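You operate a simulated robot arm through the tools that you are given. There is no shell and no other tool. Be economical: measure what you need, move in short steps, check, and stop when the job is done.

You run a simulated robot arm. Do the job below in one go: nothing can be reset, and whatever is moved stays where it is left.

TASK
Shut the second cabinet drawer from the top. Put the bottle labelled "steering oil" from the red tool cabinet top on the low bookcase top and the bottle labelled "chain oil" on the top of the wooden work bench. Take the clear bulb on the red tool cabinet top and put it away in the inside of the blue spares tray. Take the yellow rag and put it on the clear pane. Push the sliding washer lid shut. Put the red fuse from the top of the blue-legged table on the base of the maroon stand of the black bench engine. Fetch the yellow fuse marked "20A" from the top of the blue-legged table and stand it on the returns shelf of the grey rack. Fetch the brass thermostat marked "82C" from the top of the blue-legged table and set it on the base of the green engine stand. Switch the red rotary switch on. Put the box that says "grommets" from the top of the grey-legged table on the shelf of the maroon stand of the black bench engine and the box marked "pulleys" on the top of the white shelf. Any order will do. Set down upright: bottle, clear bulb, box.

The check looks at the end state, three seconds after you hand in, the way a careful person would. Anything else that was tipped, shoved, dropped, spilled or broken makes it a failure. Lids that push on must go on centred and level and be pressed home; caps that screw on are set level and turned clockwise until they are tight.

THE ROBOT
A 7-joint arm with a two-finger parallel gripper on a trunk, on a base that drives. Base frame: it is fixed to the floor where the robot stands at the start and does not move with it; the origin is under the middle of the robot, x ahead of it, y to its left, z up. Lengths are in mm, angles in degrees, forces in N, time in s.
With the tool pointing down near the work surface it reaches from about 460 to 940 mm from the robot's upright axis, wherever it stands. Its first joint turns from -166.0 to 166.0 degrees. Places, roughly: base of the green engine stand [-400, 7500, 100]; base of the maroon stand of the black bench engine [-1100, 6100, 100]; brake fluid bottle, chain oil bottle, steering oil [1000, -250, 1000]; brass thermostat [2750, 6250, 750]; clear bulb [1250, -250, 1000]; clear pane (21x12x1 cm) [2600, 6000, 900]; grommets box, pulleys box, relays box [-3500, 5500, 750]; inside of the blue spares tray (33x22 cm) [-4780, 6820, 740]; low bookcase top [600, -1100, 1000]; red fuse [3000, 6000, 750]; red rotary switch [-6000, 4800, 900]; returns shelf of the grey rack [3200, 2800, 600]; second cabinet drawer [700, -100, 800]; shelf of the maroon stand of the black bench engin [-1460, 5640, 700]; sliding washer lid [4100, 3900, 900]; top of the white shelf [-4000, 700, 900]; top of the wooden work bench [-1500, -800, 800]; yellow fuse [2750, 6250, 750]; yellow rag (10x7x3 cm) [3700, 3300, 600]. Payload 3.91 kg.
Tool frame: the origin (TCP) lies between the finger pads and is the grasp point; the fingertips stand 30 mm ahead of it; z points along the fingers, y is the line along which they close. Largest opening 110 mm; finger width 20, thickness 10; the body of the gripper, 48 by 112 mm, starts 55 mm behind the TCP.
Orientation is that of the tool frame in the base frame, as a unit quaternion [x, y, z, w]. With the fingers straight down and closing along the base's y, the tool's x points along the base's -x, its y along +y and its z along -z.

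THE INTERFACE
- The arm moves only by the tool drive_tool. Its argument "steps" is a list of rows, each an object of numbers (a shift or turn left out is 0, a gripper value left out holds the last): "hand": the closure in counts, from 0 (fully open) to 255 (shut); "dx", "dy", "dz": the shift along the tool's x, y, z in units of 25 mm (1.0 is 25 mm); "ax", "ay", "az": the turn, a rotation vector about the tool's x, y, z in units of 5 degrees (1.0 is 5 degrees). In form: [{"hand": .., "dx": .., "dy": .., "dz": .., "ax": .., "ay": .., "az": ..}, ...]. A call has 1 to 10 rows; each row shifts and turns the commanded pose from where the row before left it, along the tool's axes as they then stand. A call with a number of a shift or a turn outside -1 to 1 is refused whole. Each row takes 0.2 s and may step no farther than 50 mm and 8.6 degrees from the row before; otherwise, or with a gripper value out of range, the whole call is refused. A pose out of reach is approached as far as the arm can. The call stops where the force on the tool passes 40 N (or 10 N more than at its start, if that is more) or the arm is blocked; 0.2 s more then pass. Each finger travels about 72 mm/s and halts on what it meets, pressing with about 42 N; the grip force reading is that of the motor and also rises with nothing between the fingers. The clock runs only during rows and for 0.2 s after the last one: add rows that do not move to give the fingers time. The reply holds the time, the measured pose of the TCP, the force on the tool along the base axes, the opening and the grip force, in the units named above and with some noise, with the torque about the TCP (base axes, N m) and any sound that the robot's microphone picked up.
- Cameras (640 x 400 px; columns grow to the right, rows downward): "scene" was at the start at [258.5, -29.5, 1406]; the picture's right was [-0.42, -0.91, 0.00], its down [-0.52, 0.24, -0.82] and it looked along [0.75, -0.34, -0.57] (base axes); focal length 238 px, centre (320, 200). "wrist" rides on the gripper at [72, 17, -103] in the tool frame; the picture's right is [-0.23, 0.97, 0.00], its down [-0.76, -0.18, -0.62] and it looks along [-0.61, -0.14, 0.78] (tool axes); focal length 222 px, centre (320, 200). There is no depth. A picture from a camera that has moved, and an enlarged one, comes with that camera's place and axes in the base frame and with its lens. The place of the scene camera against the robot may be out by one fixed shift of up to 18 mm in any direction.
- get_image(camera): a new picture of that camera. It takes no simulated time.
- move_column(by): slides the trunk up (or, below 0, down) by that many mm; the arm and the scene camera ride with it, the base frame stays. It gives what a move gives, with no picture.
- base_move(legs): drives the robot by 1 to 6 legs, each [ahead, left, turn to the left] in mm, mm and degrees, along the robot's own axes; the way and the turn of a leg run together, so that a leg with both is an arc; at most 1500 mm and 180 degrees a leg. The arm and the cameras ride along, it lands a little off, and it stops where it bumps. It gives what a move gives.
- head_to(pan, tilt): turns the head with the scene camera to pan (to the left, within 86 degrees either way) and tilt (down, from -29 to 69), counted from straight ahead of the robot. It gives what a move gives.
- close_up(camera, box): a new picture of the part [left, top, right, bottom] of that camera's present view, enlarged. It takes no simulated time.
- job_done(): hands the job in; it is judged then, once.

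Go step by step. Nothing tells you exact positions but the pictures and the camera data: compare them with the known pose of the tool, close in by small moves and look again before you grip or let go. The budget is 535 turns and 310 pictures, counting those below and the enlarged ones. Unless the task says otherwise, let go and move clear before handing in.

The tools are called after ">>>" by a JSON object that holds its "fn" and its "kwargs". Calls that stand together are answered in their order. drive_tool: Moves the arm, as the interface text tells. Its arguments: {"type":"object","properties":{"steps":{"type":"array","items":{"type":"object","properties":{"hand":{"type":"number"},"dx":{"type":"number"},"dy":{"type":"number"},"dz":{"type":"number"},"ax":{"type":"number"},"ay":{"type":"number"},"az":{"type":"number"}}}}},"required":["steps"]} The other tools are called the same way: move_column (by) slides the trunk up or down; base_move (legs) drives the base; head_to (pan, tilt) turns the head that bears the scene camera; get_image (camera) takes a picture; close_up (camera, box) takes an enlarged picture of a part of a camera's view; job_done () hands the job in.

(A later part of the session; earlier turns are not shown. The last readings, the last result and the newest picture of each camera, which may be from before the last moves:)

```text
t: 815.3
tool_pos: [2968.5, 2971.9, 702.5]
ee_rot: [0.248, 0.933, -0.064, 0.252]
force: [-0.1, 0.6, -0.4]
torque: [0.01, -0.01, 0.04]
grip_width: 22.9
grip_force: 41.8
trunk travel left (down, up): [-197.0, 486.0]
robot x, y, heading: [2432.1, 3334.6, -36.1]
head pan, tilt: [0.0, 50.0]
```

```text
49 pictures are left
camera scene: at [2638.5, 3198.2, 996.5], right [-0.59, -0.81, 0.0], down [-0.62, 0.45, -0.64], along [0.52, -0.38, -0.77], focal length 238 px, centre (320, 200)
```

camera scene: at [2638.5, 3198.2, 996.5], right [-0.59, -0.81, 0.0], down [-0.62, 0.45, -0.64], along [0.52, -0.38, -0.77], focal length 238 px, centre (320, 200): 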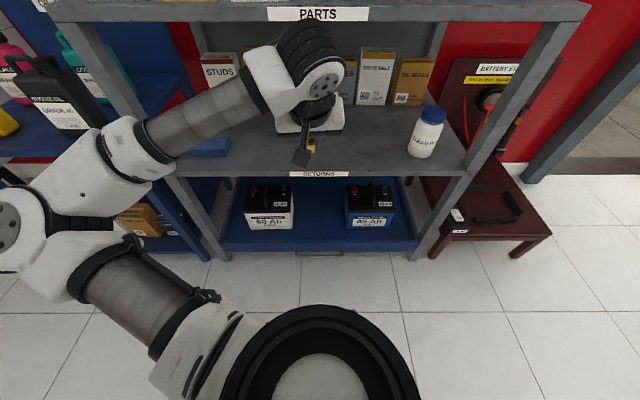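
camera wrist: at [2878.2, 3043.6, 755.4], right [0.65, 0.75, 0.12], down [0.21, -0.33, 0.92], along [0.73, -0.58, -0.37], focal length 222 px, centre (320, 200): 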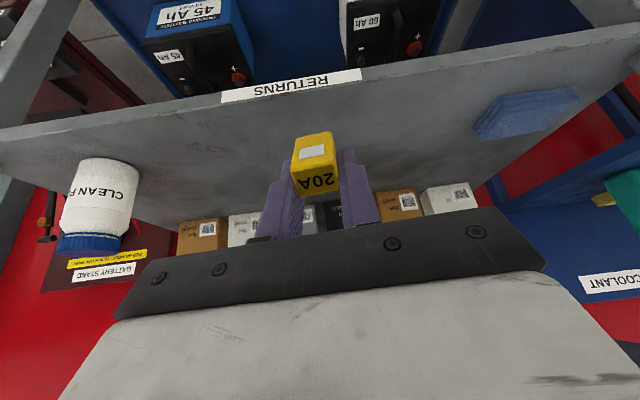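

>>> {"fn": "base_move", "kwargs": {"legs": [[105, 0, 0]]}}

>>> {"fn": "drive_tool", "kwargs": {"steps": [{"dz": 0.7, "dx": 0.4}, {"dz": 0.7, "dx": 0.4}, {"dz": 0.6, "dx": 0.35}]}}

>>> {"fn": "get_image", "kwargs": {"camera": "wrist"}}

>>> {"fn": "get_image", "kwargs": {"camera": "scene"}}

```text
t: 816.5
tool_pos: [3054.0, 2910.2, 702.1]
ee_rot: [0.248, 0.933, -0.063, 0.253]
force: [0.3, 0.1, 0.0]
torque: [0.0, 0.0, -0.01]
grip_width: 22.5
grip_force: 42.0
trunk travel left (down, up): [-197.0, 486.0]
robot x, y, heading: [2513.3, 3275.7, -36.2]
head pan, tilt: [0.0, 50.0]
```

```text
t: 817.3
tool_pos: [3053.7, 2909.9, 645.5]
ee_rot: [0.249, 0.933, -0.064, 0.252]
force: [0.5, -0.3, -0.1]
torque: [-0.03, -0.02, 0.0]
grip_width: 22.6
grip_force: 41.6
trunk travel left (down, up): [-197.0, 486.0]
robot x, y, heading: [2513.7, 3276.4, -36.0]
head pan, tilt: [0.0, 50.0]
```

```text
48 pictures are left
camera wrist: at [2963.2, 2981.8, 697.5], right [0.65, 0.75, 0.12], down [0.21, -0.33, 0.92], along [0.73, -0.58, -0.37], focal length 222 px, centre (320, 200)
```

wrist: 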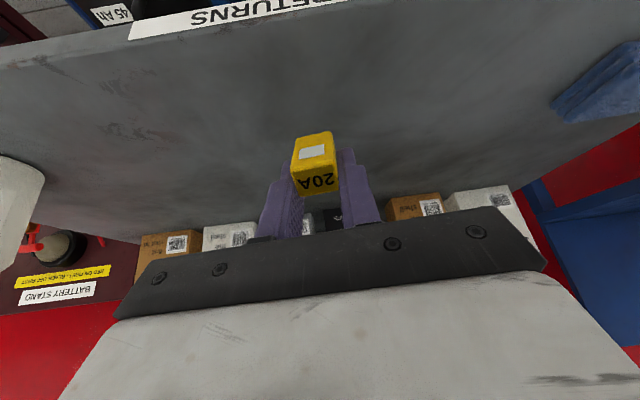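

```text
47 pictures are left
camera scene: at [2722.8, 3136.5, 996.5], right [-0.59, -0.81, 0.0], down [-0.62, 0.45, -0.64], along [0.52, -0.38, -0.77], focal length 238 px, centre (320, 200)
```

scene: 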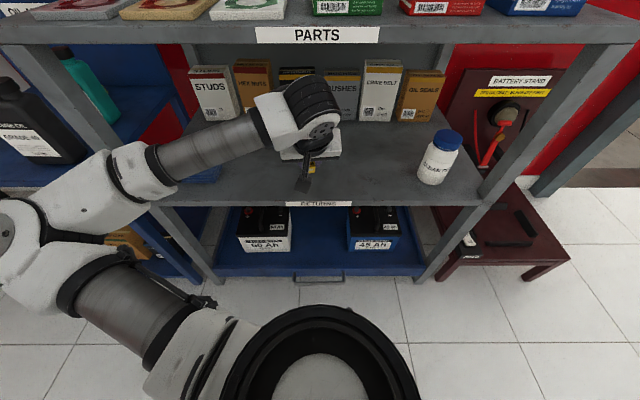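

>>> {"fn": "drive_tool", "kwargs": {"steps": [{"dz": 0.5, "dx": 0.29}, {"dz": 0.35, "dx": 0.2}, {"dz": 0.13, "dx": 0.075}, {"dz": 0.13, "dx": 0.075}, {"dz": 0.13, "dx": 0.075}, {"dz": 0.13, "dx": 0.075}, {"dz": 0.13, "dx": 0.075}, {"dz": 0.13, "dx": 0.075}, {"dz": 0.13, "dx": 0.075}, {"dz": 0.13, "dx": 0.075}]}}

```text
t: 819.5
tool_pos: [3054.2, 2911.1, 590.7]
ee_rot: [0.25, 0.933, -0.064, 0.251]
force: [-0.6, 0.0, -0.5]
torque: [-0.02, 0.03, 0.01]
grip_width: 22.8
grip_force: 41.7
trunk travel left (down, up): [-197.0, 486.0]
robot x, y, heading: [2513.2, 3275.5, -36.1]
head pan, tilt: [0.0, 50.0]
```

>>> {"fn": "drive_tool", "kwargs": {"steps": [{"dz": 0.1, "dx": 0.06}, {"dz": 0.1, "dx": 0.06}, {"dz": 0.1, "dx": 0.06}, {"dz": 0.1, "dx": 0.06}, {"dz": 0.1, "dx": 0.06}, {"dz": 0.1, "dx": 0.06}, {"dz": 0.1, "dx": 0.06}, {"dz": 0.1, "dx": 0.06}]}}

>>> {"fn": "get_image", "kwargs": {"camera": "wrist"}}

```text
t: 820.6
tool_pos: [3055.9, 2909.6, 582.0]
ee_rot: [0.248, 0.931, -0.066, 0.258]
force: [-2.5, 0.6, 18.9]
torque: [-0.02, 0.11, -0.02]
grip_width: 22.8
grip_force: 41.7
trunk travel left (down, up): [-197.0, 486.0]
robot x, y, heading: [2516.0, 3274.8, -36.0]
head pan, tilt: [0.0, 50.0]
stopped in row 5: the force on the tool passed its limit at 41 N (the readings are from after the stop); the commanded pose is now the measured one
```

```text
46 pictures are left
camera wrist: at [2963.5, 2981.8, 632.9], right [0.65, 0.75, 0.12], down [0.2, -0.32, 0.93], along [0.73, -0.58, -0.36], focal length 222 px, centre (320, 200)
```

wrist: 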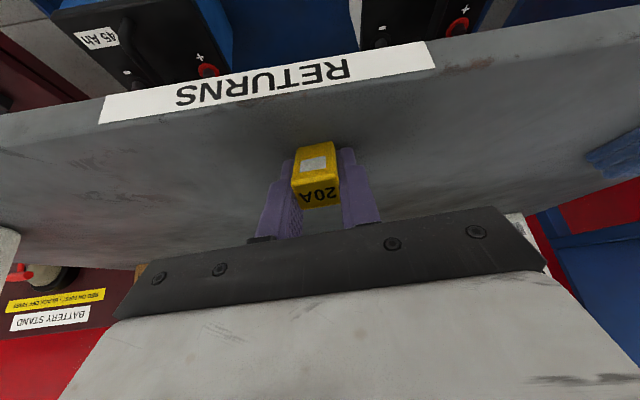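

>>> {"fn": "drive_tool", "kwargs": {"steps": [{"dz": -0.08, "dx": -0.05}, {}, {"hand": 190}, {}, {}]}}

>>> {"fn": "get_image", "kwargs": {"camera": "wrist"}}

```text
t: 821.8
tool_pos: [3054.5, 2909.6, 580.6]
ee_rot: [0.249, 0.932, -0.066, 0.255]
force: [0.0, 1.6, 1.8]
torque: [-0.02, 0.0, -0.02]
grip_width: 27.5
grip_force: 0.0
trunk travel left (down, up): [-197.0, 486.0]
robot x, y, heading: [2518.8, 3274.3, -35.9]
head pan, tilt: [0.0, 50.0]
```

```text
45 pictures are left
camera wrist: at [2963.1, 2981.9, 633.8], right [0.65, 0.75, 0.12], down [0.2, -0.33, 0.92], along [0.73, -0.58, -0.37], focal length 222 px, centre (320, 200)
```

wrist: 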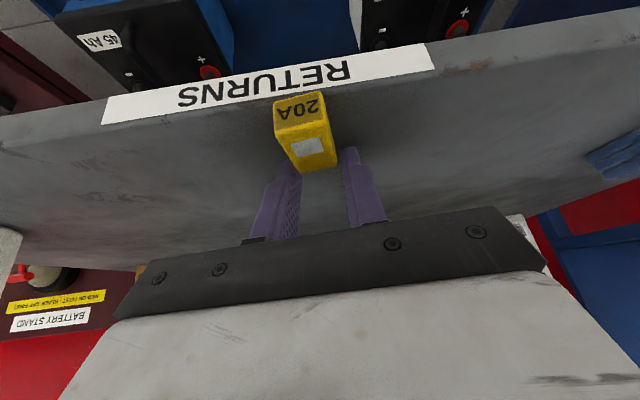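

It tipped onto its back, which is allowed for a fuse. I'll withdraw along the tool axis and check.

>>> {"fn": "drive_tool", "kwargs": {"steps": [{"hand": 140}, {}, {"dz": -0.6}, {"dz": -1}, {"dz": -1}, {"dz": -1}, {"dz": -1}]}}

>>> {"fn": "get_image", "kwargs": {"camera": "wrist"}}

```text
t: 823.4
tool_pos: [3004.4, 2938.5, 679.1]
ee_rot: [0.249, 0.932, -0.064, 0.256]
force: [-0.7, -0.7, 0.7]
torque: [0.03, -0.03, 0.02]
grip_width: 49.5
grip_force: 0.0
trunk travel left (down, up): [-197.0, 486.0]
robot x, y, heading: [2515.9, 3270.9, -35.9]
head pan, tilt: [0.0, 50.0]
```

```text
44 pictures are left
camera wrist: at [2912.5, 3010.9, 732.9], right [0.65, 0.75, 0.12], down [0.2, -0.33, 0.92], along [0.73, -0.58, -0.37], focal length 222 px, centre (320, 200)
```

wrist: 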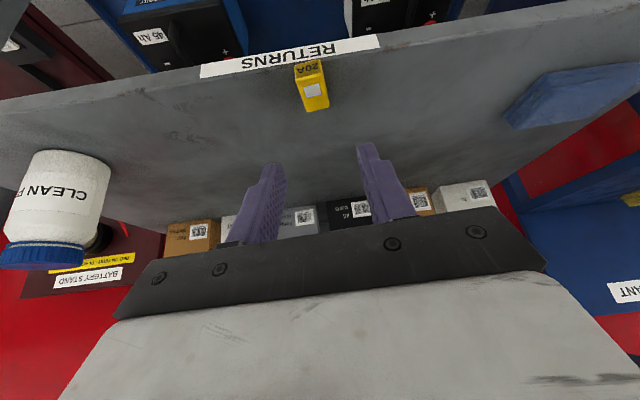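

The fuse rests on the returns shelf. Next the rag: back off and move left to the blue shelves.

>>> {"fn": "base_move", "kwargs": {"legs": [[-300, 0, 0], [0, 720, 0]]}}

>>> {"fn": "head_to", "kwargs": {"pan": 0, "tilt": 35}}

>>> {"fn": "get_image", "kwargs": {"camera": "scene"}}

```text
t: 831.1
tool_pos: [3182.5, 3691.5, 679.9]
ee_rot: [0.25, 0.932, -0.065, 0.255]
force: [-0.1, 0.0, -0.3]
torque: [-0.02, -0.03, -0.04]
grip_width: 49.6
grip_force: 0.0
trunk travel left (down, up): [-197.0, 486.0]
robot x, y, heading: [2695.8, 4030.2, -36.3]
head pan, tilt: [0.0, 50.0]
```

```text
t: 831.8
tool_pos: [3182.4, 3691.3, 679.9]
ee_rot: [0.25, 0.932, -0.066, 0.254]
force: [-0.5, -1.3, -0.4]
torque: [0.03, -0.01, -0.01]
grip_width: 49.8
grip_force: 0.0
trunk travel left (down, up): [-197.0, 486.0]
robot x, y, heading: [2696.5, 4029.4, -36.3]
head pan, tilt: [0.0, 35.0]
```

```text
43 pictures are left
camera scene: at [2911.5, 3883.9, 1018.1], right [-0.59, -0.81, 0.0], down [-0.46, 0.34, -0.82], along [0.66, -0.48, -0.57], focal length 238 px, centre (320, 200)
```

scene: 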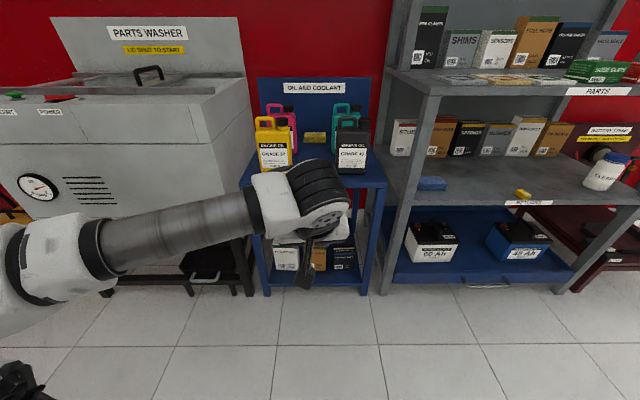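

>>> {"fn": "close_up", "kwargs": {"camera": "scene", "box": [240, 80, 400, 190]}}

>>> {"fn": "close_up", "kwargs": {"camera": "scene", "box": [0, 10, 270, 210]}}

```text
3.64 times, centred on (320, 135) of scene
camera zoom: at [2911.5, 3883.9, 1018.1], right [-0.59, -0.81, 0.0], down [-0.46, 0.34, -0.82], along [0.66, -0.48, -0.57], focal length 866 px, centre (320, 436)
```

zoom: 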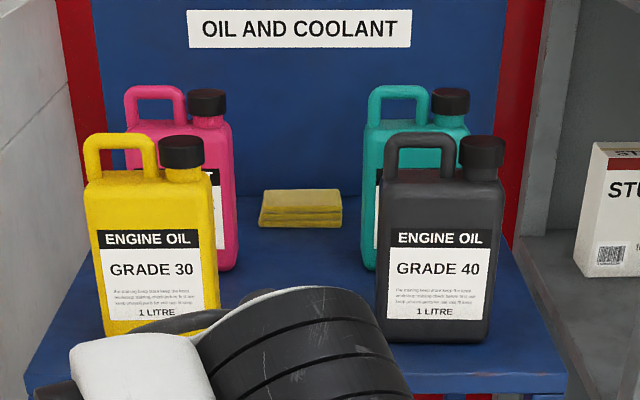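

```text
2.00 times, centred on (135, 110) of scene
camera zoom: at [2911.5, 3883.9, 1018.1], right [-0.59, -0.81, 0.0], down [-0.46, 0.34, -0.82], along [0.66, -0.48, -0.57], focal length 476 px, centre (690, 380)
```

zoom: 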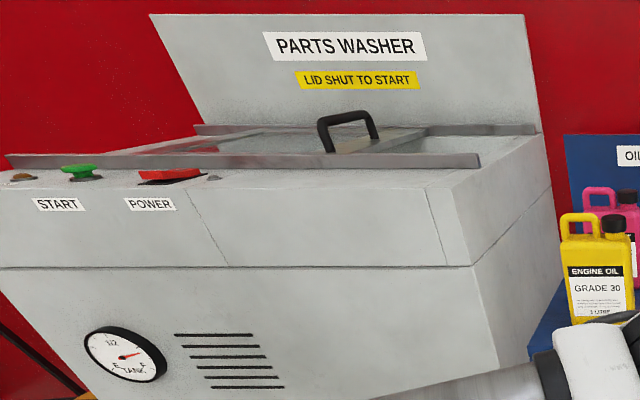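

The yellow rag lies at the back between four bottles on the blue stand. I'll straighten the tool, raise, and come over it from above with the gripper wide open, fingers left and right.

>>> {"fn": "move_column", "kwargs": {"by": 350}}

>>> {"fn": "drive_tool", "kwargs": {"steps": [{"ay": 1, "hand": 0}, {"ay": 1}, {"ay": 1}, {"ay": 1}, {"ay": 1}, {"ay": 1.0, "az": 0.6}, {"az": 0.5}]}}

>>> {"fn": "base_move", "kwargs": {"legs": [[420, 0, 0]]}}

>>> {"fn": "get_image", "kwargs": {"camera": "wrist"}}

>>> {"fn": "get_image", "kwargs": {"camera": "scene"}}

```text
t: 835.3
tool_pos: [3183.5, 3691.7, 1029.9]
ee_rot: [0.251, 0.931, -0.066, 0.255]
force: [-0.2, -0.3, 0.3]
torque: [0.03, 0.03, 0.01]
grip_width: 49.8
grip_force: 0.1
trunk travel left (down, up): [-547.0, 136.0]
robot x, y, heading: [2692.4, 4031.4, -36.2]
head pan, tilt: [0.0, 35.0]
```

```text
t: 836.9
tool_pos: [3183.3, 3691.6, 1030.1]
ee_rot: [0.305, 0.952, 0.002, 0.005]
force: [-0.7, 0.0, -0.1]
torque: [-0.01, 0.0, -0.02]
grip_width: 110.0
grip_force: 0.1
trunk travel left (down, up): [-547.0, 136.0]
robot x, y, heading: [2696.3, 4030.5, -36.4]
head pan, tilt: [0.0, 35.0]
```

```text
t: 839.5
tool_pos: [3526.3, 3440.7, 1030.0]
ee_rot: [0.304, 0.953, 0.003, 0.005]
force: [-0.4, -0.5, 0.5]
torque: [-0.02, 0.02, -0.01]
grip_width: 110.0
grip_force: 0.0
trunk travel left (down, up): [-547.0, 136.0]
robot x, y, heading: [3036.5, 3779.7, -36.3]
head pan, tilt: [0.0, 35.0]
```

```text
40 pictures are left
camera wrist: at [3475.2, 3496.5, 1133.3], right [0.75, 0.66, 0.01], down [0.51, -0.59, 0.63], along [0.42, -0.47, -0.78], focal length 222 px, centre (320, 200)
```

wrist: 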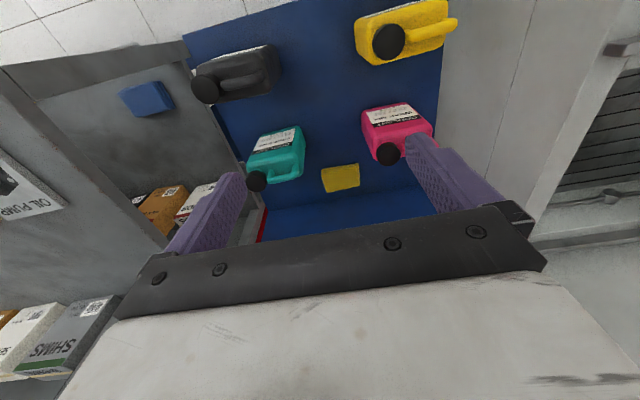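

```text
39 pictures are left
camera scene: at [3254.2, 3632.2, 1368.1], right [-0.59, -0.81, 0.0], down [-0.46, 0.34, -0.82], along [0.66, -0.48, -0.57], focal length 238 px, centre (320, 200)
```

scene: 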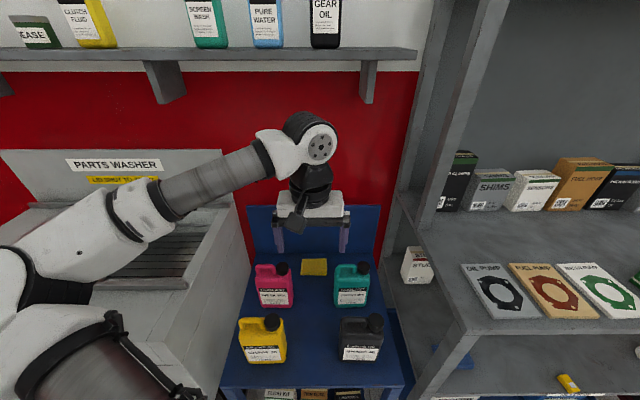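

>>> {"fn": "drive_tool", "kwargs": {"steps": [{"dz": 1, "ay": 0.13}, {"dz": 1}, {"dz": 1}, {"dz": 0.8}, {"dx": -1}, {"dx": -1}, {"dx": -1}, {"dx": -1}, {"dx": -1}, {"dx": -1}]}}

>>> {"fn": "drive_tool", "kwargs": {"steps": [{"dx": -1}, {"dx": -1}, {"dx": -1}]}}

>>> {"fn": "get_image", "kwargs": {"camera": "wrist"}}

>>> {"fn": "get_image", "kwargs": {"camera": "scene"}}

```text
t: 841.7
tool_pos: [3648.2, 3353.7, 933.9]
ee_rot: [0.305, 0.952, 0.005, 0.0]
force: [-0.6, -0.6, 0.0]
torque: [0.02, -0.03, -0.03]
grip_width: 109.9
grip_force: 0.1
trunk travel left (down, up): [-547.0, 136.0]
robot x, y, heading: [3040.1, 3778.5, -36.4]
head pan, tilt: [0.0, 35.0]
```

```text
t: 842.5
tool_pos: [3708.8, 3309.3, 934.8]
ee_rot: [0.305, 0.952, 0.004, -0.001]
force: [-0.6, 0.4, 0.1]
torque: [-0.02, -0.02, 0.02]
grip_width: 109.9
grip_force: 0.0
trunk travel left (down, up): [-547.0, 136.0]
robot x, y, heading: [3040.1, 3776.6, -36.4]
head pan, tilt: [0.0, 35.0]
```

```text
38 pictures are left
camera wrist: at [3659.8, 3365.8, 1039.0], right [0.75, 0.66, 0.01], down [0.52, -0.59, 0.62], along [0.41, -0.46, -0.79], focal length 222 px, centre (320, 200)
```

wrist: 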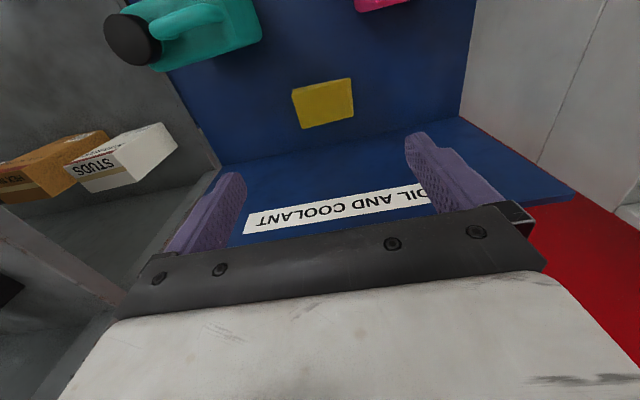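

```text
37 pictures are left
camera scene: at [3253.9, 3632.2, 1368.1], right [-0.59, -0.81, 0.0], down [-0.46, 0.34, -0.82], along [0.66, -0.48, -0.57], focal length 238 px, centre (320, 200)
```

scene: 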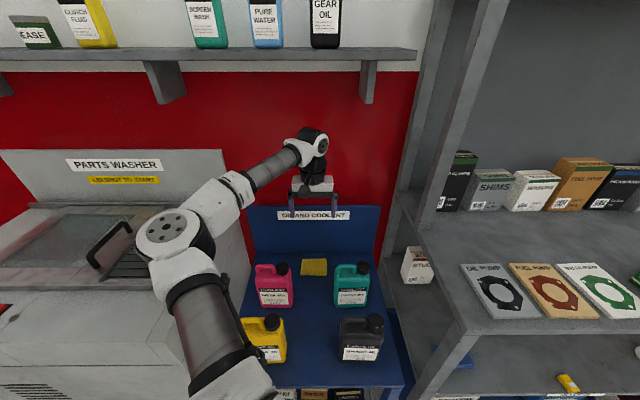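

>>> {"fn": "drive_tool", "kwargs": {"steps": [{"dx": -0.72}, {"dx": -0.72}, {"dz": 1}, {"dz": 1}, {"dz": 1}, {"dz": 1}, {"dz": 1}, {"dz": 1}, {"dz": 1}]}}

>>> {"fn": "get_image", "kwargs": {"camera": "wrist"}}

```text
t: 844.5
tool_pos: [3736.8, 3292.6, 758.3]
ee_rot: [0.304, 0.953, 0.005, -0.001]
force: [0.2, -0.2, -0.9]
torque: [-0.05, 0.01, 0.0]
grip_width: 109.8
grip_force: 0.0
trunk travel left (down, up): [-547.0, 136.0]
robot x, y, heading: [3036.3, 3774.7, -36.4]
head pan, tilt: [0.0, 35.0]
```

```text
36 pictures are left
camera wrist: at [3689.0, 3348.2, 862.8], right [0.75, 0.66, 0.01], down [0.52, -0.59, 0.62], along [0.41, -0.46, -0.79], focal length 222 px, centre (320, 200)
```

wrist: 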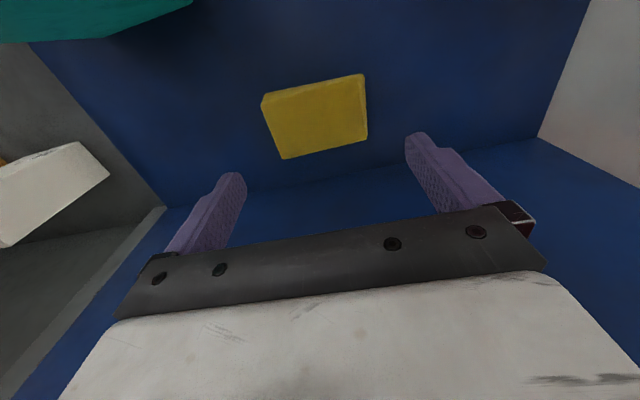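

>>> {"fn": "drive_tool", "kwargs": {"steps": [{"dz": 1}, {"dz": 1}, {"dz": 1}, {"dz": 0.6}]}}

>>> {"fn": "get_image", "kwargs": {"camera": "wrist"}}

```text
t: 845.5
tool_pos: [3738.4, 3291.8, 668.6]
ee_rot: [0.305, 0.952, 0.005, -0.001]
force: [0.3, 0.5, 0.2]
torque: [0.02, 0.02, 0.01]
grip_width: 110.0
grip_force: 0.0
trunk travel left (down, up): [-547.0, 136.0]
robot x, y, heading: [3034.4, 3778.5, -36.2]
head pan, tilt: [0.0, 35.0]
```

```text
35 pictures are left
camera wrist: at [3689.3, 3347.3, 773.0], right [0.75, 0.66, 0.01], down [0.52, -0.59, 0.62], along [0.41, -0.46, -0.79], focal length 222 px, centre (320, 200)
```

wrist: 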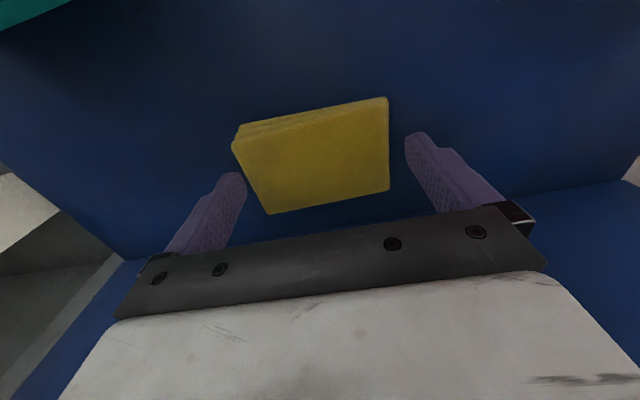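

>>> {"fn": "drive_tool", "kwargs": {"steps": [{"dy": -0.1, "dz": 0.4}, {"dz": 0.5}, {"hand": 255}, {}, {}]}}

>>> {"fn": "drive_tool", "kwargs": {"steps": [{"dz": -0.4}, {"dz": -0.8}, {"dz": -1}, {"dz": -1}]}}

>>> {"fn": "get_image", "kwargs": {"camera": "wrist"}}

```text
t: 846.7
tool_pos: [3735.2, 3286.9, 649.8]
ee_rot: [0.306, 0.952, 0.002, 0.002]
force: [-9.2, -14.6, 24.3]
torque: [-1.37, 1.12, 0.15]
grip_width: 99.2
grip_force: 42.2
trunk travel left (down, up): [-547.0, 136.0]
robot x, y, heading: [3037.0, 3776.7, -36.1]
head pan, tilt: [0.0, 35.0]
```

```text
t: 847.7
tool_pos: [3736.5, 3288.3, 727.6]
ee_rot: [0.304, 0.953, 0.005, -0.001]
force: [0.6, 0.8, -0.5]
torque: [0.01, -0.02, -0.03]
grip_width: 99.1
grip_force: 41.8
trunk travel left (down, up): [-547.0, 136.0]
robot x, y, heading: [3037.7, 3780.3, -36.4]
head pan, tilt: [0.0, 35.0]
```

```text
34 pictures are left
camera wrist: at [3687.9, 3345.0, 831.5], right [0.75, 0.66, 0.01], down [0.52, -0.59, 0.62], along [0.41, -0.46, -0.79], focal length 222 px, centre (320, 200)
```

wrist: 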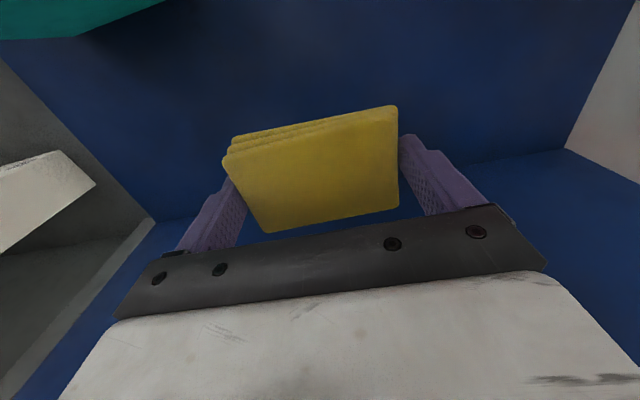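

Rag gripped. Lift out, retract, and carry it to the pane on the blue-legged table.

>>> {"fn": "drive_tool", "kwargs": {"steps": [{"dz": -1}, {"dz": -1}, {"dz": -1}, {"dz": -1}, {"dz": -1}, {"dz": -1}, {"dz": -1}, {"dz": -1}, {"dx": 1}, {"dx": 1}]}}

>>> {"fn": "drive_tool", "kwargs": {"steps": [{"dx": 1}, {"dx": 1}, {"dx": 1}, {"dx": 1}, {"dx": 1}, {"dx": 1}, {"dx": 1}, {"dz": -1}, {"dz": -1}, {"dz": -1}]}}

>>> {"fn": "base_move", "kwargs": {"legs": [[-440, 0, 0], [0, 0, 90], [425, 600, 0], [425, 600, 0]]}}

>>> {"fn": "get_image", "kwargs": {"camera": "scene"}}

>>> {"fn": "get_image", "kwargs": {"camera": "wrist"}}

```text
t: 849.9
tool_pos: [3695.2, 3316.5, 927.0]
ee_rot: [0.304, 0.953, 0.004, 0.0]
force: [0.6, -0.3, -0.8]
torque: [0.0, -0.06, 0.0]
grip_width: 99.1
grip_force: 41.9
trunk travel left (down, up): [-547.0, 136.0]
robot x, y, heading: [3036.8, 3778.4, -36.5]
head pan, tilt: [0.0, 35.0]
```

```text
t: 852.1
tool_pos: [3554.0, 3417.4, 1002.6]
ee_rot: [0.304, 0.953, 0.005, -0.001]
force: [0.4, 0.0, 0.3]
torque: [0.03, 0.01, -0.02]
grip_width: 98.9
grip_force: 42.0
trunk travel left (down, up): [-547.0, 136.0]
robot x, y, heading: [3037.5, 3780.3, -36.4]
head pan, tilt: [0.0, 35.0]
```

```text
t: 868.2
tool_pos: [2569.3, 5953.5, 1002.4]
ee_rot: [-0.459, 0.889, 0.004, -0.004]
force: [0.2, 0.3, -1.0]
torque: [0.0, 0.03, -0.03]
grip_width: 99.2
grip_force: 42.7
trunk travel left (down, up): [-547.0, 136.0]
robot x, y, heading: [2211.5, 5434.4, 53.8]
head pan, tilt: [0.0, 35.0]
```

```text
33 pictures are left
camera scene: at [2371.7, 5652.1, 1368.2], right [0.81, -0.59, 0.0], down [-0.34, -0.46, -0.82], along [0.48, 0.66, -0.57], focal length 238 px, centre (320, 200)
```

scene: 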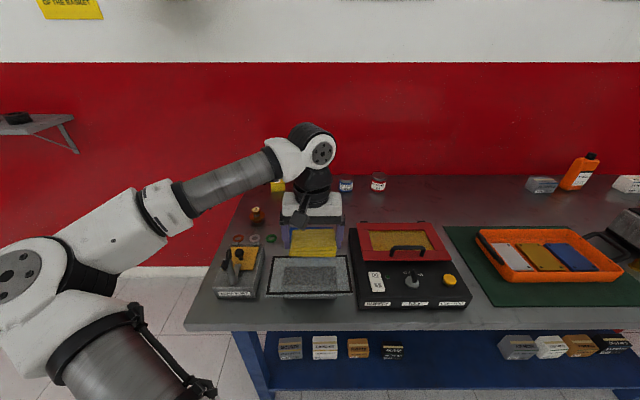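

```text
32 pictures are left
camera wrist: at [2515.2, 5904.6, 1106.9], right [-0.66, 0.75, 0.01], down [0.59, 0.52, 0.62], along [0.46, 0.41, -0.79], focal length 222 px, centre (320, 200)
```

wrist: 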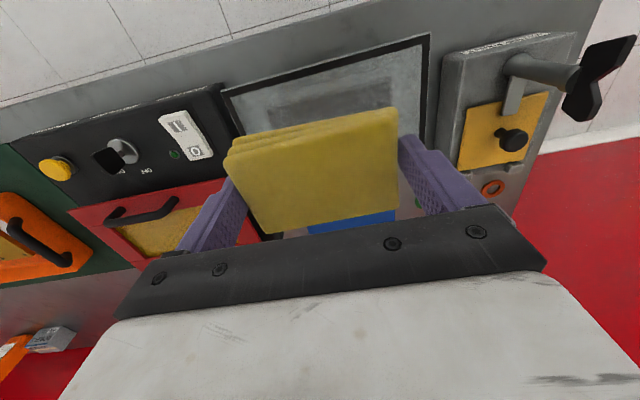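

>>> {"fn": "drive_tool", "kwargs": {"steps": [{"dx": -0.75, "dy": 0.3}, {"dz": 1}, {"dz": 1}, {"dz": 1}, {"dz": 0.6}]}}

>>> {"fn": "get_image", "kwargs": {"camera": "wrist"}}

>>> {"fn": "close_up", "kwargs": {"camera": "scene", "box": [210, 170, 400, 320]}}

```text
t: 869.4
tool_pos: [2573.8, 5973.4, 913.1]
ee_rot: [-0.458, 0.889, 0.003, -0.004]
force: [0.0, -0.5, 0.6]
torque: [0.0, -0.02, 0.01]
grip_width: 99.2
grip_force: 42.3
trunk travel left (down, up): [-547.0, 136.0]
robot x, y, heading: [2209.0, 5438.6, 54.2]
head pan, tilt: [0.0, 35.0]
```

```text
31 pictures are left
camera wrist: at [2519.6, 5924.5, 1017.0], right [-0.66, 0.75, 0.01], down [0.59, 0.52, 0.62], along [0.46, 0.41, -0.78], focal length 222 px, centre (320, 200)
```

wrist: 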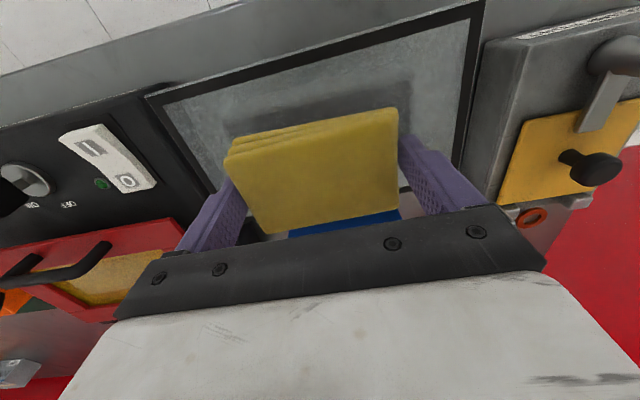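

```text
2.67 times, centred on (305, 245) of scene
camera zoom: at [2371.7, 5652.0, 1368.2], right [0.81, -0.59, 0.0], down [-0.34, -0.46, -0.82], along [0.48, 0.66, -0.57], focal length 635 px, centre (360, 80)
```

zoom: 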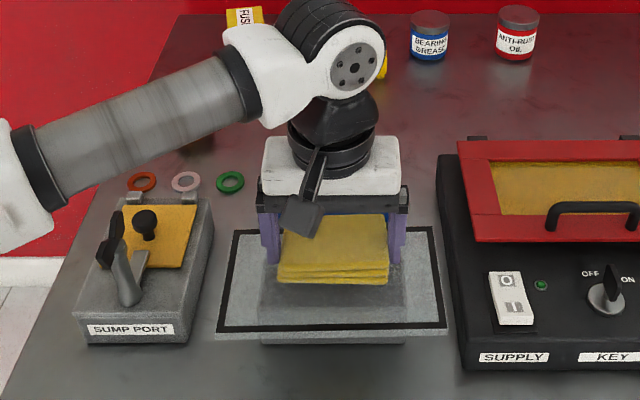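

>>> {"fn": "drive_tool", "kwargs": {"steps": [{"dz": 0.3}, {"dz": 0.25}, {"dz": 0.12}, {"dz": 0.1}, {"dz": 0.1}]}}

>>> {"fn": "drive_tool", "kwargs": {"steps": [{"dz": 0.08}, {"dz": 0.08}, {}]}}

>>> {"fn": "close_up", "kwargs": {"camera": "scene", "box": [210, 170, 400, 320]}}

```text
t: 870.6
tool_pos: [2572.2, 5971.4, 894.5]
ee_rot: [-0.458, 0.889, 0.004, 0.0]
force: [-0.3, 2.5, 27.5]
torque: [-0.92, -1.02, -0.12]
grip_width: 99.0
grip_force: 42.2
trunk travel left (down, up): [-547.0, 136.0]
robot x, y, heading: [2211.6, 5436.8, 54.1]
head pan, tilt: [0.0, 35.0]
```

```text
t: 871.0
tool_pos: [2574.2, 5973.3, 893.9]
ee_rot: [-0.459, 0.889, 0.003, 0.002]
force: [-6.8, -4.0, 21.8]
torque: [-1.09, -0.5, -0.51]
grip_width: 99.0
grip_force: 41.7
trunk travel left (down, up): [-547.0, 136.0]
robot x, y, heading: [2209.8, 5437.0, 53.7]
head pan, tilt: [0.0, 35.0]
stopped in row 2: the force on the tool passed its limit at 43 N (the readings are from after the stop); the commanded pose is now the measured one
```

```text
2.67 times, centred on (305, 245) of scene
camera zoom: at [2369.8, 5650.5, 1368.7], right [0.81, -0.59, 0.0], down [-0.34, -0.46, -0.82], along [0.48, 0.66, -0.57], focal length 635 px, centre (360, 80)
```

zoom: 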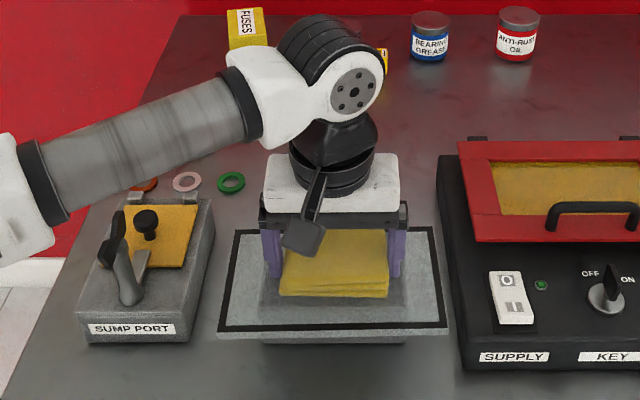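

>>> {"fn": "drive_tool", "kwargs": {"steps": [{"dz": -0.2}, {}]}}

>>> {"fn": "drive_tool", "kwargs": {"steps": [{"hand": 0}, {}, {}, {"dz": -0.4}, {"dz": -1}, {"dz": -1}, {"dz": -1}, {"dz": -1}]}}

>>> {"fn": "get_image", "kwargs": {"camera": "wrist"}}

>>> {"fn": "close_up", "kwargs": {"camera": "scene", "box": [210, 170, 400, 320]}}

```text
t: 871.6
tool_pos: [2575.0, 5974.3, 896.6]
ee_rot: [-0.459, 0.888, 0.004, 0.0]
force: [-0.5, -0.3, 0.1]
torque: [0.0, 0.02, -0.01]
grip_width: 99.0
grip_force: 41.9
trunk travel left (down, up): [-547.0, 136.0]
robot x, y, heading: [2209.3, 5435.6, 53.6]
head pan, tilt: [0.0, 35.0]
```

```text
t: 873.4
tool_pos: [2575.1, 5973.2, 1005.7]
ee_rot: [-0.459, 0.888, 0.004, 0.0]
force: [-1.0, -0.2, -0.5]
torque: [0.01, -0.01, -0.01]
grip_width: 110.0
grip_force: 0.1
trunk travel left (down, up): [-547.0, 136.0]
robot x, y, heading: [2213.3, 5435.9, 53.9]
head pan, tilt: [0.0, 35.0]
```

```text
28 pictures are left
camera wrist: at [2520.2, 5924.0, 1110.1], right [-0.66, 0.75, 0.01], down [0.59, 0.51, 0.62], along [0.46, 0.42, -0.78], focal length 222 px, centre (320, 200)
```

wrist: 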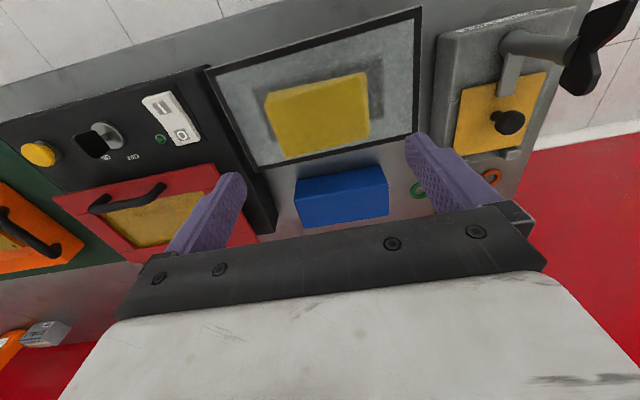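

```text
2.67 times, centred on (305, 245) of scene
camera zoom: at [2371.6, 5651.9, 1368.2], right [0.81, -0.59, 0.0], down [-0.34, -0.46, -0.82], along [0.48, 0.66, -0.57], focal length 635 px, centre (360, 80)
```

zoom: 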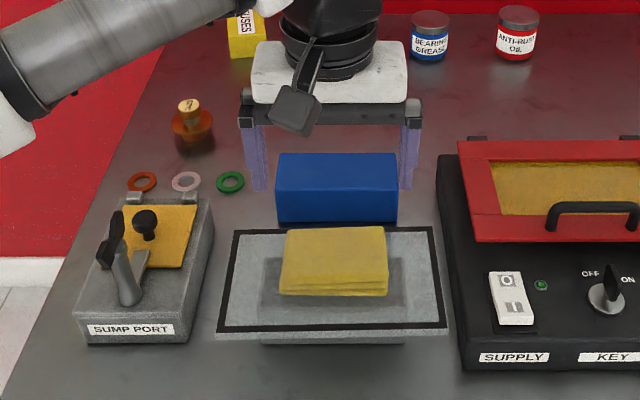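

The rag lies on the pane. Last is the washer lid: drive to the parts washer and look.

>>> {"fn": "drive_tool", "kwargs": {"steps": [{"dz": -1, "hand": 255}, {"dz": -1}, {"dz": -1}]}}

>>> {"fn": "base_move", "kwargs": {"legs": [[-250, 0, 0], [0, 0, -90], [1400, 100, 0]]}}

>>> {"fn": "head_to", "kwargs": {"pan": 0, "tilt": 35}}

>>> {"fn": "get_image", "kwargs": {"camera": "scene"}}

```text
t: 874.2
tool_pos: [2576.3, 5973.6, 1082.5]
ee_rot: [-0.459, 0.888, 0.004, 0.0]
force: [0.7, -0.5, -0.5]
torque: [0.0, 0.0, 0.01]
grip_width: 0.3
grip_force: 3.2
trunk travel left (down, up): [-547.0, 136.0]
robot x, y, heading: [2208.4, 5437.5, 53.7]
head pan, tilt: [0.0, 35.0]
```

```text
t: 886.6
tool_pos: [3803.6, 4127.9, 1081.8]
ee_rot: [0.3, 0.954, 0.002, 0.003]
force: [0.5, -0.4, -0.4]
torque: [0.0, 0.02, 0.0]
grip_width: 0.1
grip_force: 38.3
trunk travel left (down, up): [-547.0, 136.0]
robot x, y, heading: [3266.7, 4494.1, -35.9]
head pan, tilt: [0.0, 35.0]
```

```text
t: 887.2
tool_pos: [3802.6, 4129.4, 1081.4]
ee_rot: [0.3, 0.954, 0.002, 0.003]
force: [0.5, -0.1, 0.3]
torque: [0.03, -0.04, 0.0]
grip_width: 0.0
grip_force: 37.6
trunk travel left (down, up): [-547.0, 136.0]
robot x, y, heading: [3264.6, 4490.1, -35.7]
head pan, tilt: [0.0, 35.0]
```

```text
26 pictures are left
camera scene: at [3482.1, 4345.9, 1368.2], right [-0.59, -0.81, 0.0], down [-0.46, 0.34, -0.82], along [0.66, -0.48, -0.57], focal length 238 px, centre (320, 200)
```

scene: 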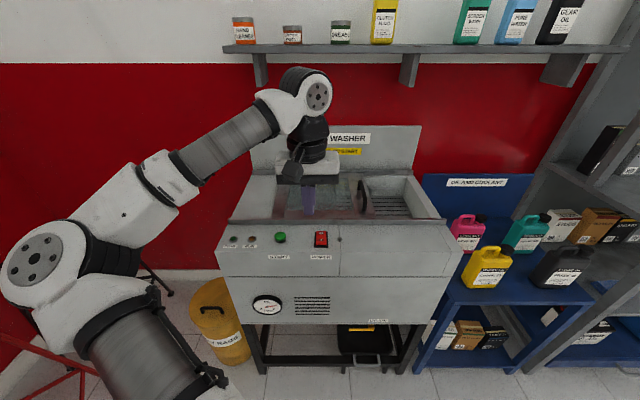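

>>> {"fn": "close_up", "kwargs": {"camera": "scene", "box": [220, 150, 460, 260]}}

>>> {"fn": "get_image", "kwargs": {"camera": "wrist"}}

```text
2.67 times, centred on (340, 205) of scene
camera zoom: at [3482.1, 4345.9, 1368.2], right [-0.59, -0.81, 0.0], down [-0.46, 0.34, -0.82], along [0.66, -0.48, -0.57], focal length 635 px, centre (267, 187)
```

zoom: 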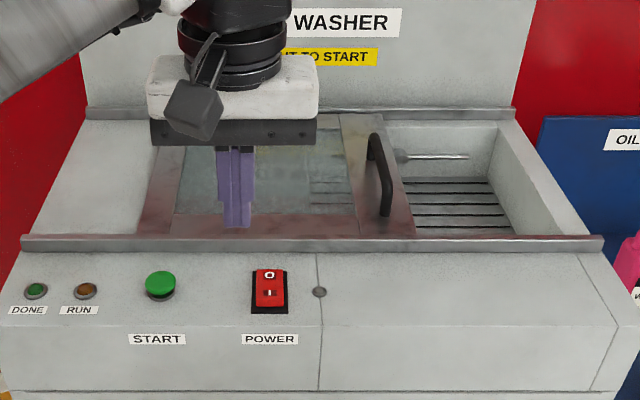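

```text
24 pictures are left
camera wrist: at [3753.1, 4184.2, 1185.1], right [0.74, 0.67, 0.01], down [0.52, -0.58, 0.62], along [0.42, -0.46, -0.78], focal length 222 px, centre (320, 200)
```

wrist: 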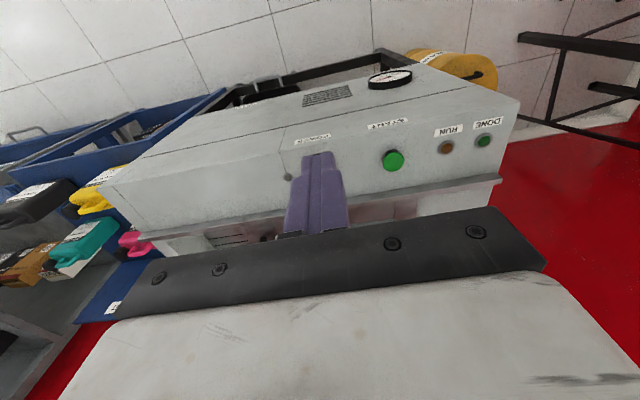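

The lid covers the left part and must slide right about 130 mm. I'll bring the fingers over its handle.

>>> {"fn": "drive_tool", "kwargs": {"steps": [{"dx": -0.9, "dy": -0.7, "hand": 130}, {"dx": -0.9, "dy": -0.7}, {"dx": -0.9, "dy": -0.7}, {"dx": -0.9, "dy": -0.7}, {"dx": -0.9, "dy": -0.7}, {"dx": -0.9, "dy": -0.7}, {"dx": -0.9, "dy": -0.7}, {"dx": -0.9, "dy": -0.7}, {"dx": -0.6, "dy": -0.7}]}}

>>> {"fn": "get_image", "kwargs": {"camera": "wrist"}}

>>> {"fn": "get_image", "kwargs": {"camera": "scene"}}

```text
t: 889.2
tool_pos: [3871.7, 3887.2, 1082.0]
ee_rot: [0.301, 0.954, 0.003, 0.003]
force: [-0.7, -0.4, -0.7]
torque: [-0.02, 0.01, -0.01]
grip_width: 53.7
grip_force: 0.0
trunk travel left (down, up): [-547.0, 136.0]
robot x, y, heading: [3265.3, 4488.0, -35.9]
head pan, tilt: [0.0, 35.0]
```

```text
23 pictures are left
camera wrist: at [3822.2, 3942.8, 1184.8], right [0.74, 0.67, 0.01], down [0.52, -0.58, 0.62], along [0.42, -0.46, -0.78], focal length 222 px, centre (320, 200)
```

wrist: 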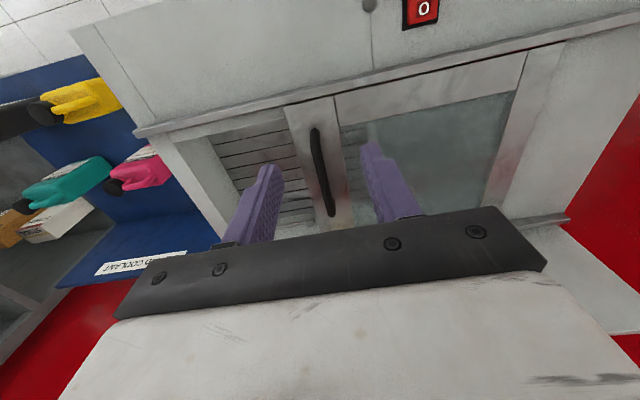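

```text
22 pictures are left
camera scene: at [3482.0, 4345.6, 1368.2], right [-0.59, -0.81, 0.0], down [-0.46, 0.34, -0.82], along [0.66, -0.48, -0.57], focal length 238 px, centre (320, 200)
```

scene: 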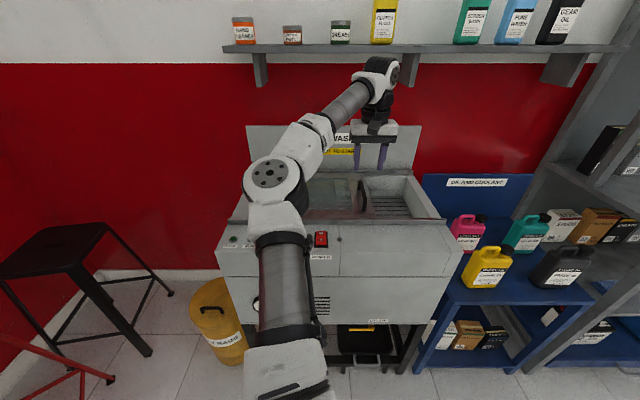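

>>> {"fn": "drive_tool", "kwargs": {"steps": [{"dz": 1}, {"dz": 1}, {"dz": 1}, {"dz": 1}, {"dz": 0.6}, {"dx": -1, "dy": -0.18}, {"dx": -1, "dy": -0.18}, {"dx": -1, "dy": -0.18}, {"dx": -0.8, "dy": -0.18}]}}

>>> {"fn": "get_image", "kwargs": {"camera": "wrist"}}

```text
t: 891.2
tool_pos: [3936.7, 3824.0, 967.2]
ee_rot: [0.301, 0.954, 0.002, 0.002]
force: [-0.3, 0.7, 0.1]
torque: [-0.02, -0.02, 0.03]
grip_width: 54.1
grip_force: 0.0
out of reach, approached as far as the arm can: row 9
trunk travel left (down, up): [-547.0, 136.0]
robot x, y, heading: [3265.5, 4489.6, -35.8]
head pan, tilt: [0.0, 35.0]
```

```text
21 pictures are left
camera wrist: at [3885.8, 3880.7, 1069.9], right [0.74, 0.67, 0.01], down [0.52, -0.58, 0.62], along [0.42, -0.46, -0.78], focal length 222 px, centre (320, 200)
```

wrist: 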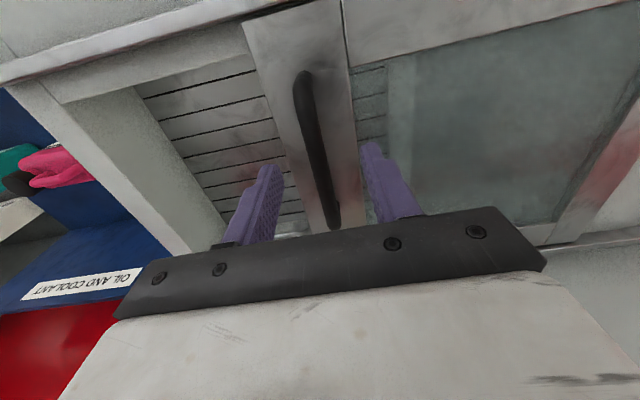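

>>> {"fn": "drive_tool", "kwargs": {"steps": [{"dx": 1, "dy": 0.66}, {"dx": 1, "dy": 0.66}, {"dx": 1, "dy": 0.66}, {"dx": 1, "dy": 0.66}, {"dx": 1, "dy": 0.66}, {"dx": 1, "dy": 0.7}]}}

>>> {"fn": "base_move", "kwargs": {"legs": [[150, -100, 0]]}}

>>> {"fn": "get_image", "kwargs": {"camera": "wrist"}}

```text
t: 892.6
tool_pos: [3870.3, 3992.8, 968.4]
ee_rot: [0.301, 0.954, 0.003, 0.001]
force: [0.1, 0.4, -1.0]
torque: [0.01, -0.02, 0.0]
grip_width: 54.2
grip_force: 0.1
trunk travel left (down, up): [-547.0, 136.0]
robot x, y, heading: [3266.0, 4489.3, -35.8]
head pan, tilt: [0.0, 35.0]
```

```text
t: 894.1
tool_pos: [3932.6, 3823.1, 967.8]
ee_rot: [0.3, 0.954, 0.002, 0.002]
force: [-0.1, -0.2, -0.1]
torque: [-0.02, -0.01, -0.01]
grip_width: 54.0
grip_force: 0.1
trunk travel left (down, up): [-547.0, 136.0]
robot x, y, heading: [3325.6, 4323.7, -35.8]
head pan, tilt: [0.0, 35.0]
```

```text
20 pictures are left
camera wrist: at [3882.8, 3879.0, 1071.1], right [0.74, 0.67, 0.01], down [0.52, -0.58, 0.62], along [0.42, -0.46, -0.78], focal length 222 px, centre (320, 200)
```

wrist: 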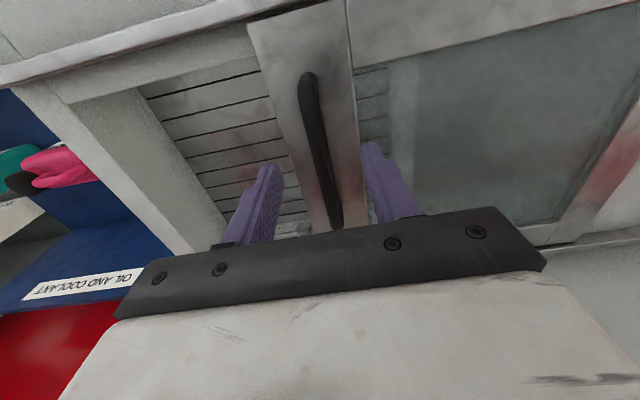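

>>> {"fn": "drive_tool", "kwargs": {"steps": [{"dz": 0.9}, {"dz": 0.9}, {"dz": 0.5}, {"dz": 0.2}]}}

>>> {"fn": "get_image", "kwargs": {"camera": "wrist"}}

```text
t: 895.1
tool_pos: [3933.0, 3822.5, 905.7]
ee_rot: [0.3, 0.954, 0.002, 0.003]
force: [0.2, 0.1, -0.2]
torque: [0.0, -0.01, 0.02]
grip_width: 53.9
grip_force: 0.1
trunk travel left (down, up): [-547.0, 136.0]
robot x, y, heading: [3329.4, 4322.1, -35.7]
head pan, tilt: [0.0, 35.0]
```

```text
19 pictures are left
camera wrist: at [3882.5, 3879.1, 1009.2], right [0.74, 0.67, 0.01], down [0.52, -0.58, 0.62], along [0.42, -0.46, -0.78], focal length 222 px, centre (320, 200)
```

wrist: 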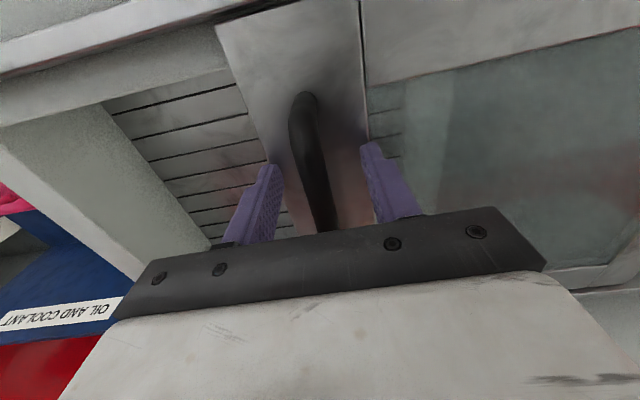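

>>> {"fn": "drive_tool", "kwargs": {"steps": [{"dy": -0.6}, {"dy": -0.6}, {"dy": -0.6}, {"dy": -0.6}, {"dy": -0.6}]}}

>>> {"fn": "get_image", "kwargs": {"camera": "wrist"}}

```text
t: 896.3
tool_pos: [3889.4, 3761.1, 905.8]
ee_rot: [0.3, 0.954, 0.002, 0.002]
force: [0.3, 0.7, 0.6]
torque: [-0.03, 0.0, -0.02]
grip_width: 53.7
grip_force: 0.1
trunk travel left (down, up): [-547.0, 136.0]
robot x, y, heading: [3326.9, 4321.3, -35.7]
head pan, tilt: [0.0, 35.0]
```

```text
18 pictures are left
camera wrist: at [3838.9, 3817.2, 1009.3], right [0.74, 0.67, 0.01], down [0.52, -0.58, 0.62], along [0.42, -0.46, -0.78], focal length 222 px, centre (320, 200)
```

wrist: 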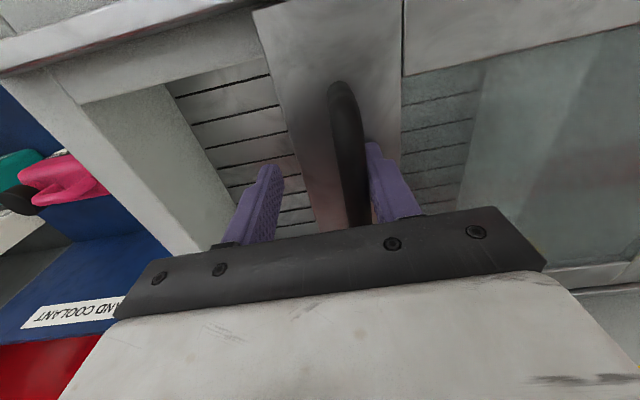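

The lid is sliding. Continue.

>>> {"fn": "drive_tool", "kwargs": {"steps": [{"dy": -0.5}, {"dy": -0.5}, {"dy": -0.5}, {"dy": -0.5}, {"dy": -0.5}, {"dy": -0.5}, {"dy": -0.4}, {"dy": -0.4}, {"dy": -0.4}]}}

>>> {"fn": "get_image", "kwargs": {"camera": "wrist"}}

```text
t: 898.3
tool_pos: [3828.1, 3676.1, 905.9]
ee_rot: [0.3, 0.954, 0.002, 0.003]
force: [-0.5, -0.5, 0.2]
torque: [-0.01, -0.03, -0.01]
grip_width: 54.0
grip_force: 0.4
trunk travel left (down, up): [-547.0, 136.0]
robot x, y, heading: [3326.9, 4319.7, -35.9]
head pan, tilt: [0.0, 35.0]
```

```text
17 pictures are left
camera wrist: at [3778.9, 3731.8, 1007.9], right [0.74, 0.67, 0.01], down [0.52, -0.58, 0.62], along [0.42, -0.46, -0.78], focal length 222 px, centre (320, 200)
```

wrist: 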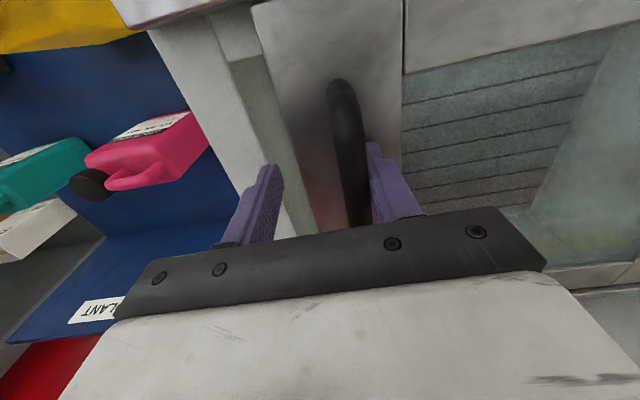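

>>> {"fn": "drive_tool", "kwargs": {"steps": [{"dy": -0.3}, {"dy": -0.3}, {"dy": -0.3}, {"dy": -0.3}, {"dy": -0.2}, {"dy": -0.2}, {"dy": -0.2}, {"dy": -0.2}]}}

>>> {"fn": "get_image", "kwargs": {"camera": "scene"}}

```text
t: 900.1
tool_pos: [3804.0, 3637.6, 904.2]
ee_rot: [0.298, 0.955, 0.004, 0.002]
force: [5.3, 17.8, -0.5]
torque: [-0.12, 0.17, -0.03]
grip_width: 62.7
grip_force: 9.3
trunk travel left (down, up): [-547.0, 136.0]
robot x, y, heading: [3325.9, 4320.4, -35.6]
head pan, tilt: [0.0, 35.0]
```

```text
16 pictures are left
camera scene: at [3545.5, 4179.4, 1368.3], right [-0.58, -0.81, 0.0], down [-0.47, 0.33, -0.82], along [0.66, -0.48, -0.57], focal length 238 px, centre (320, 200)
```

scene: 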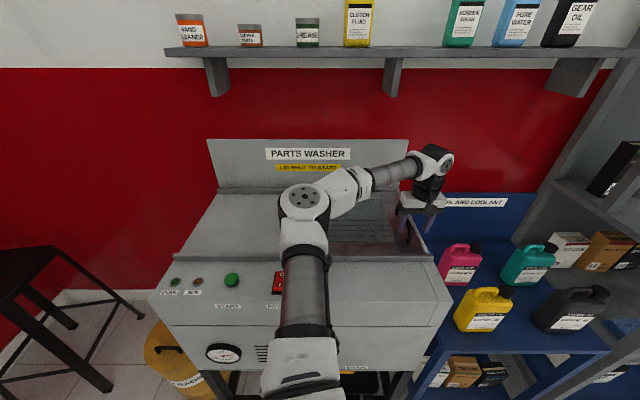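

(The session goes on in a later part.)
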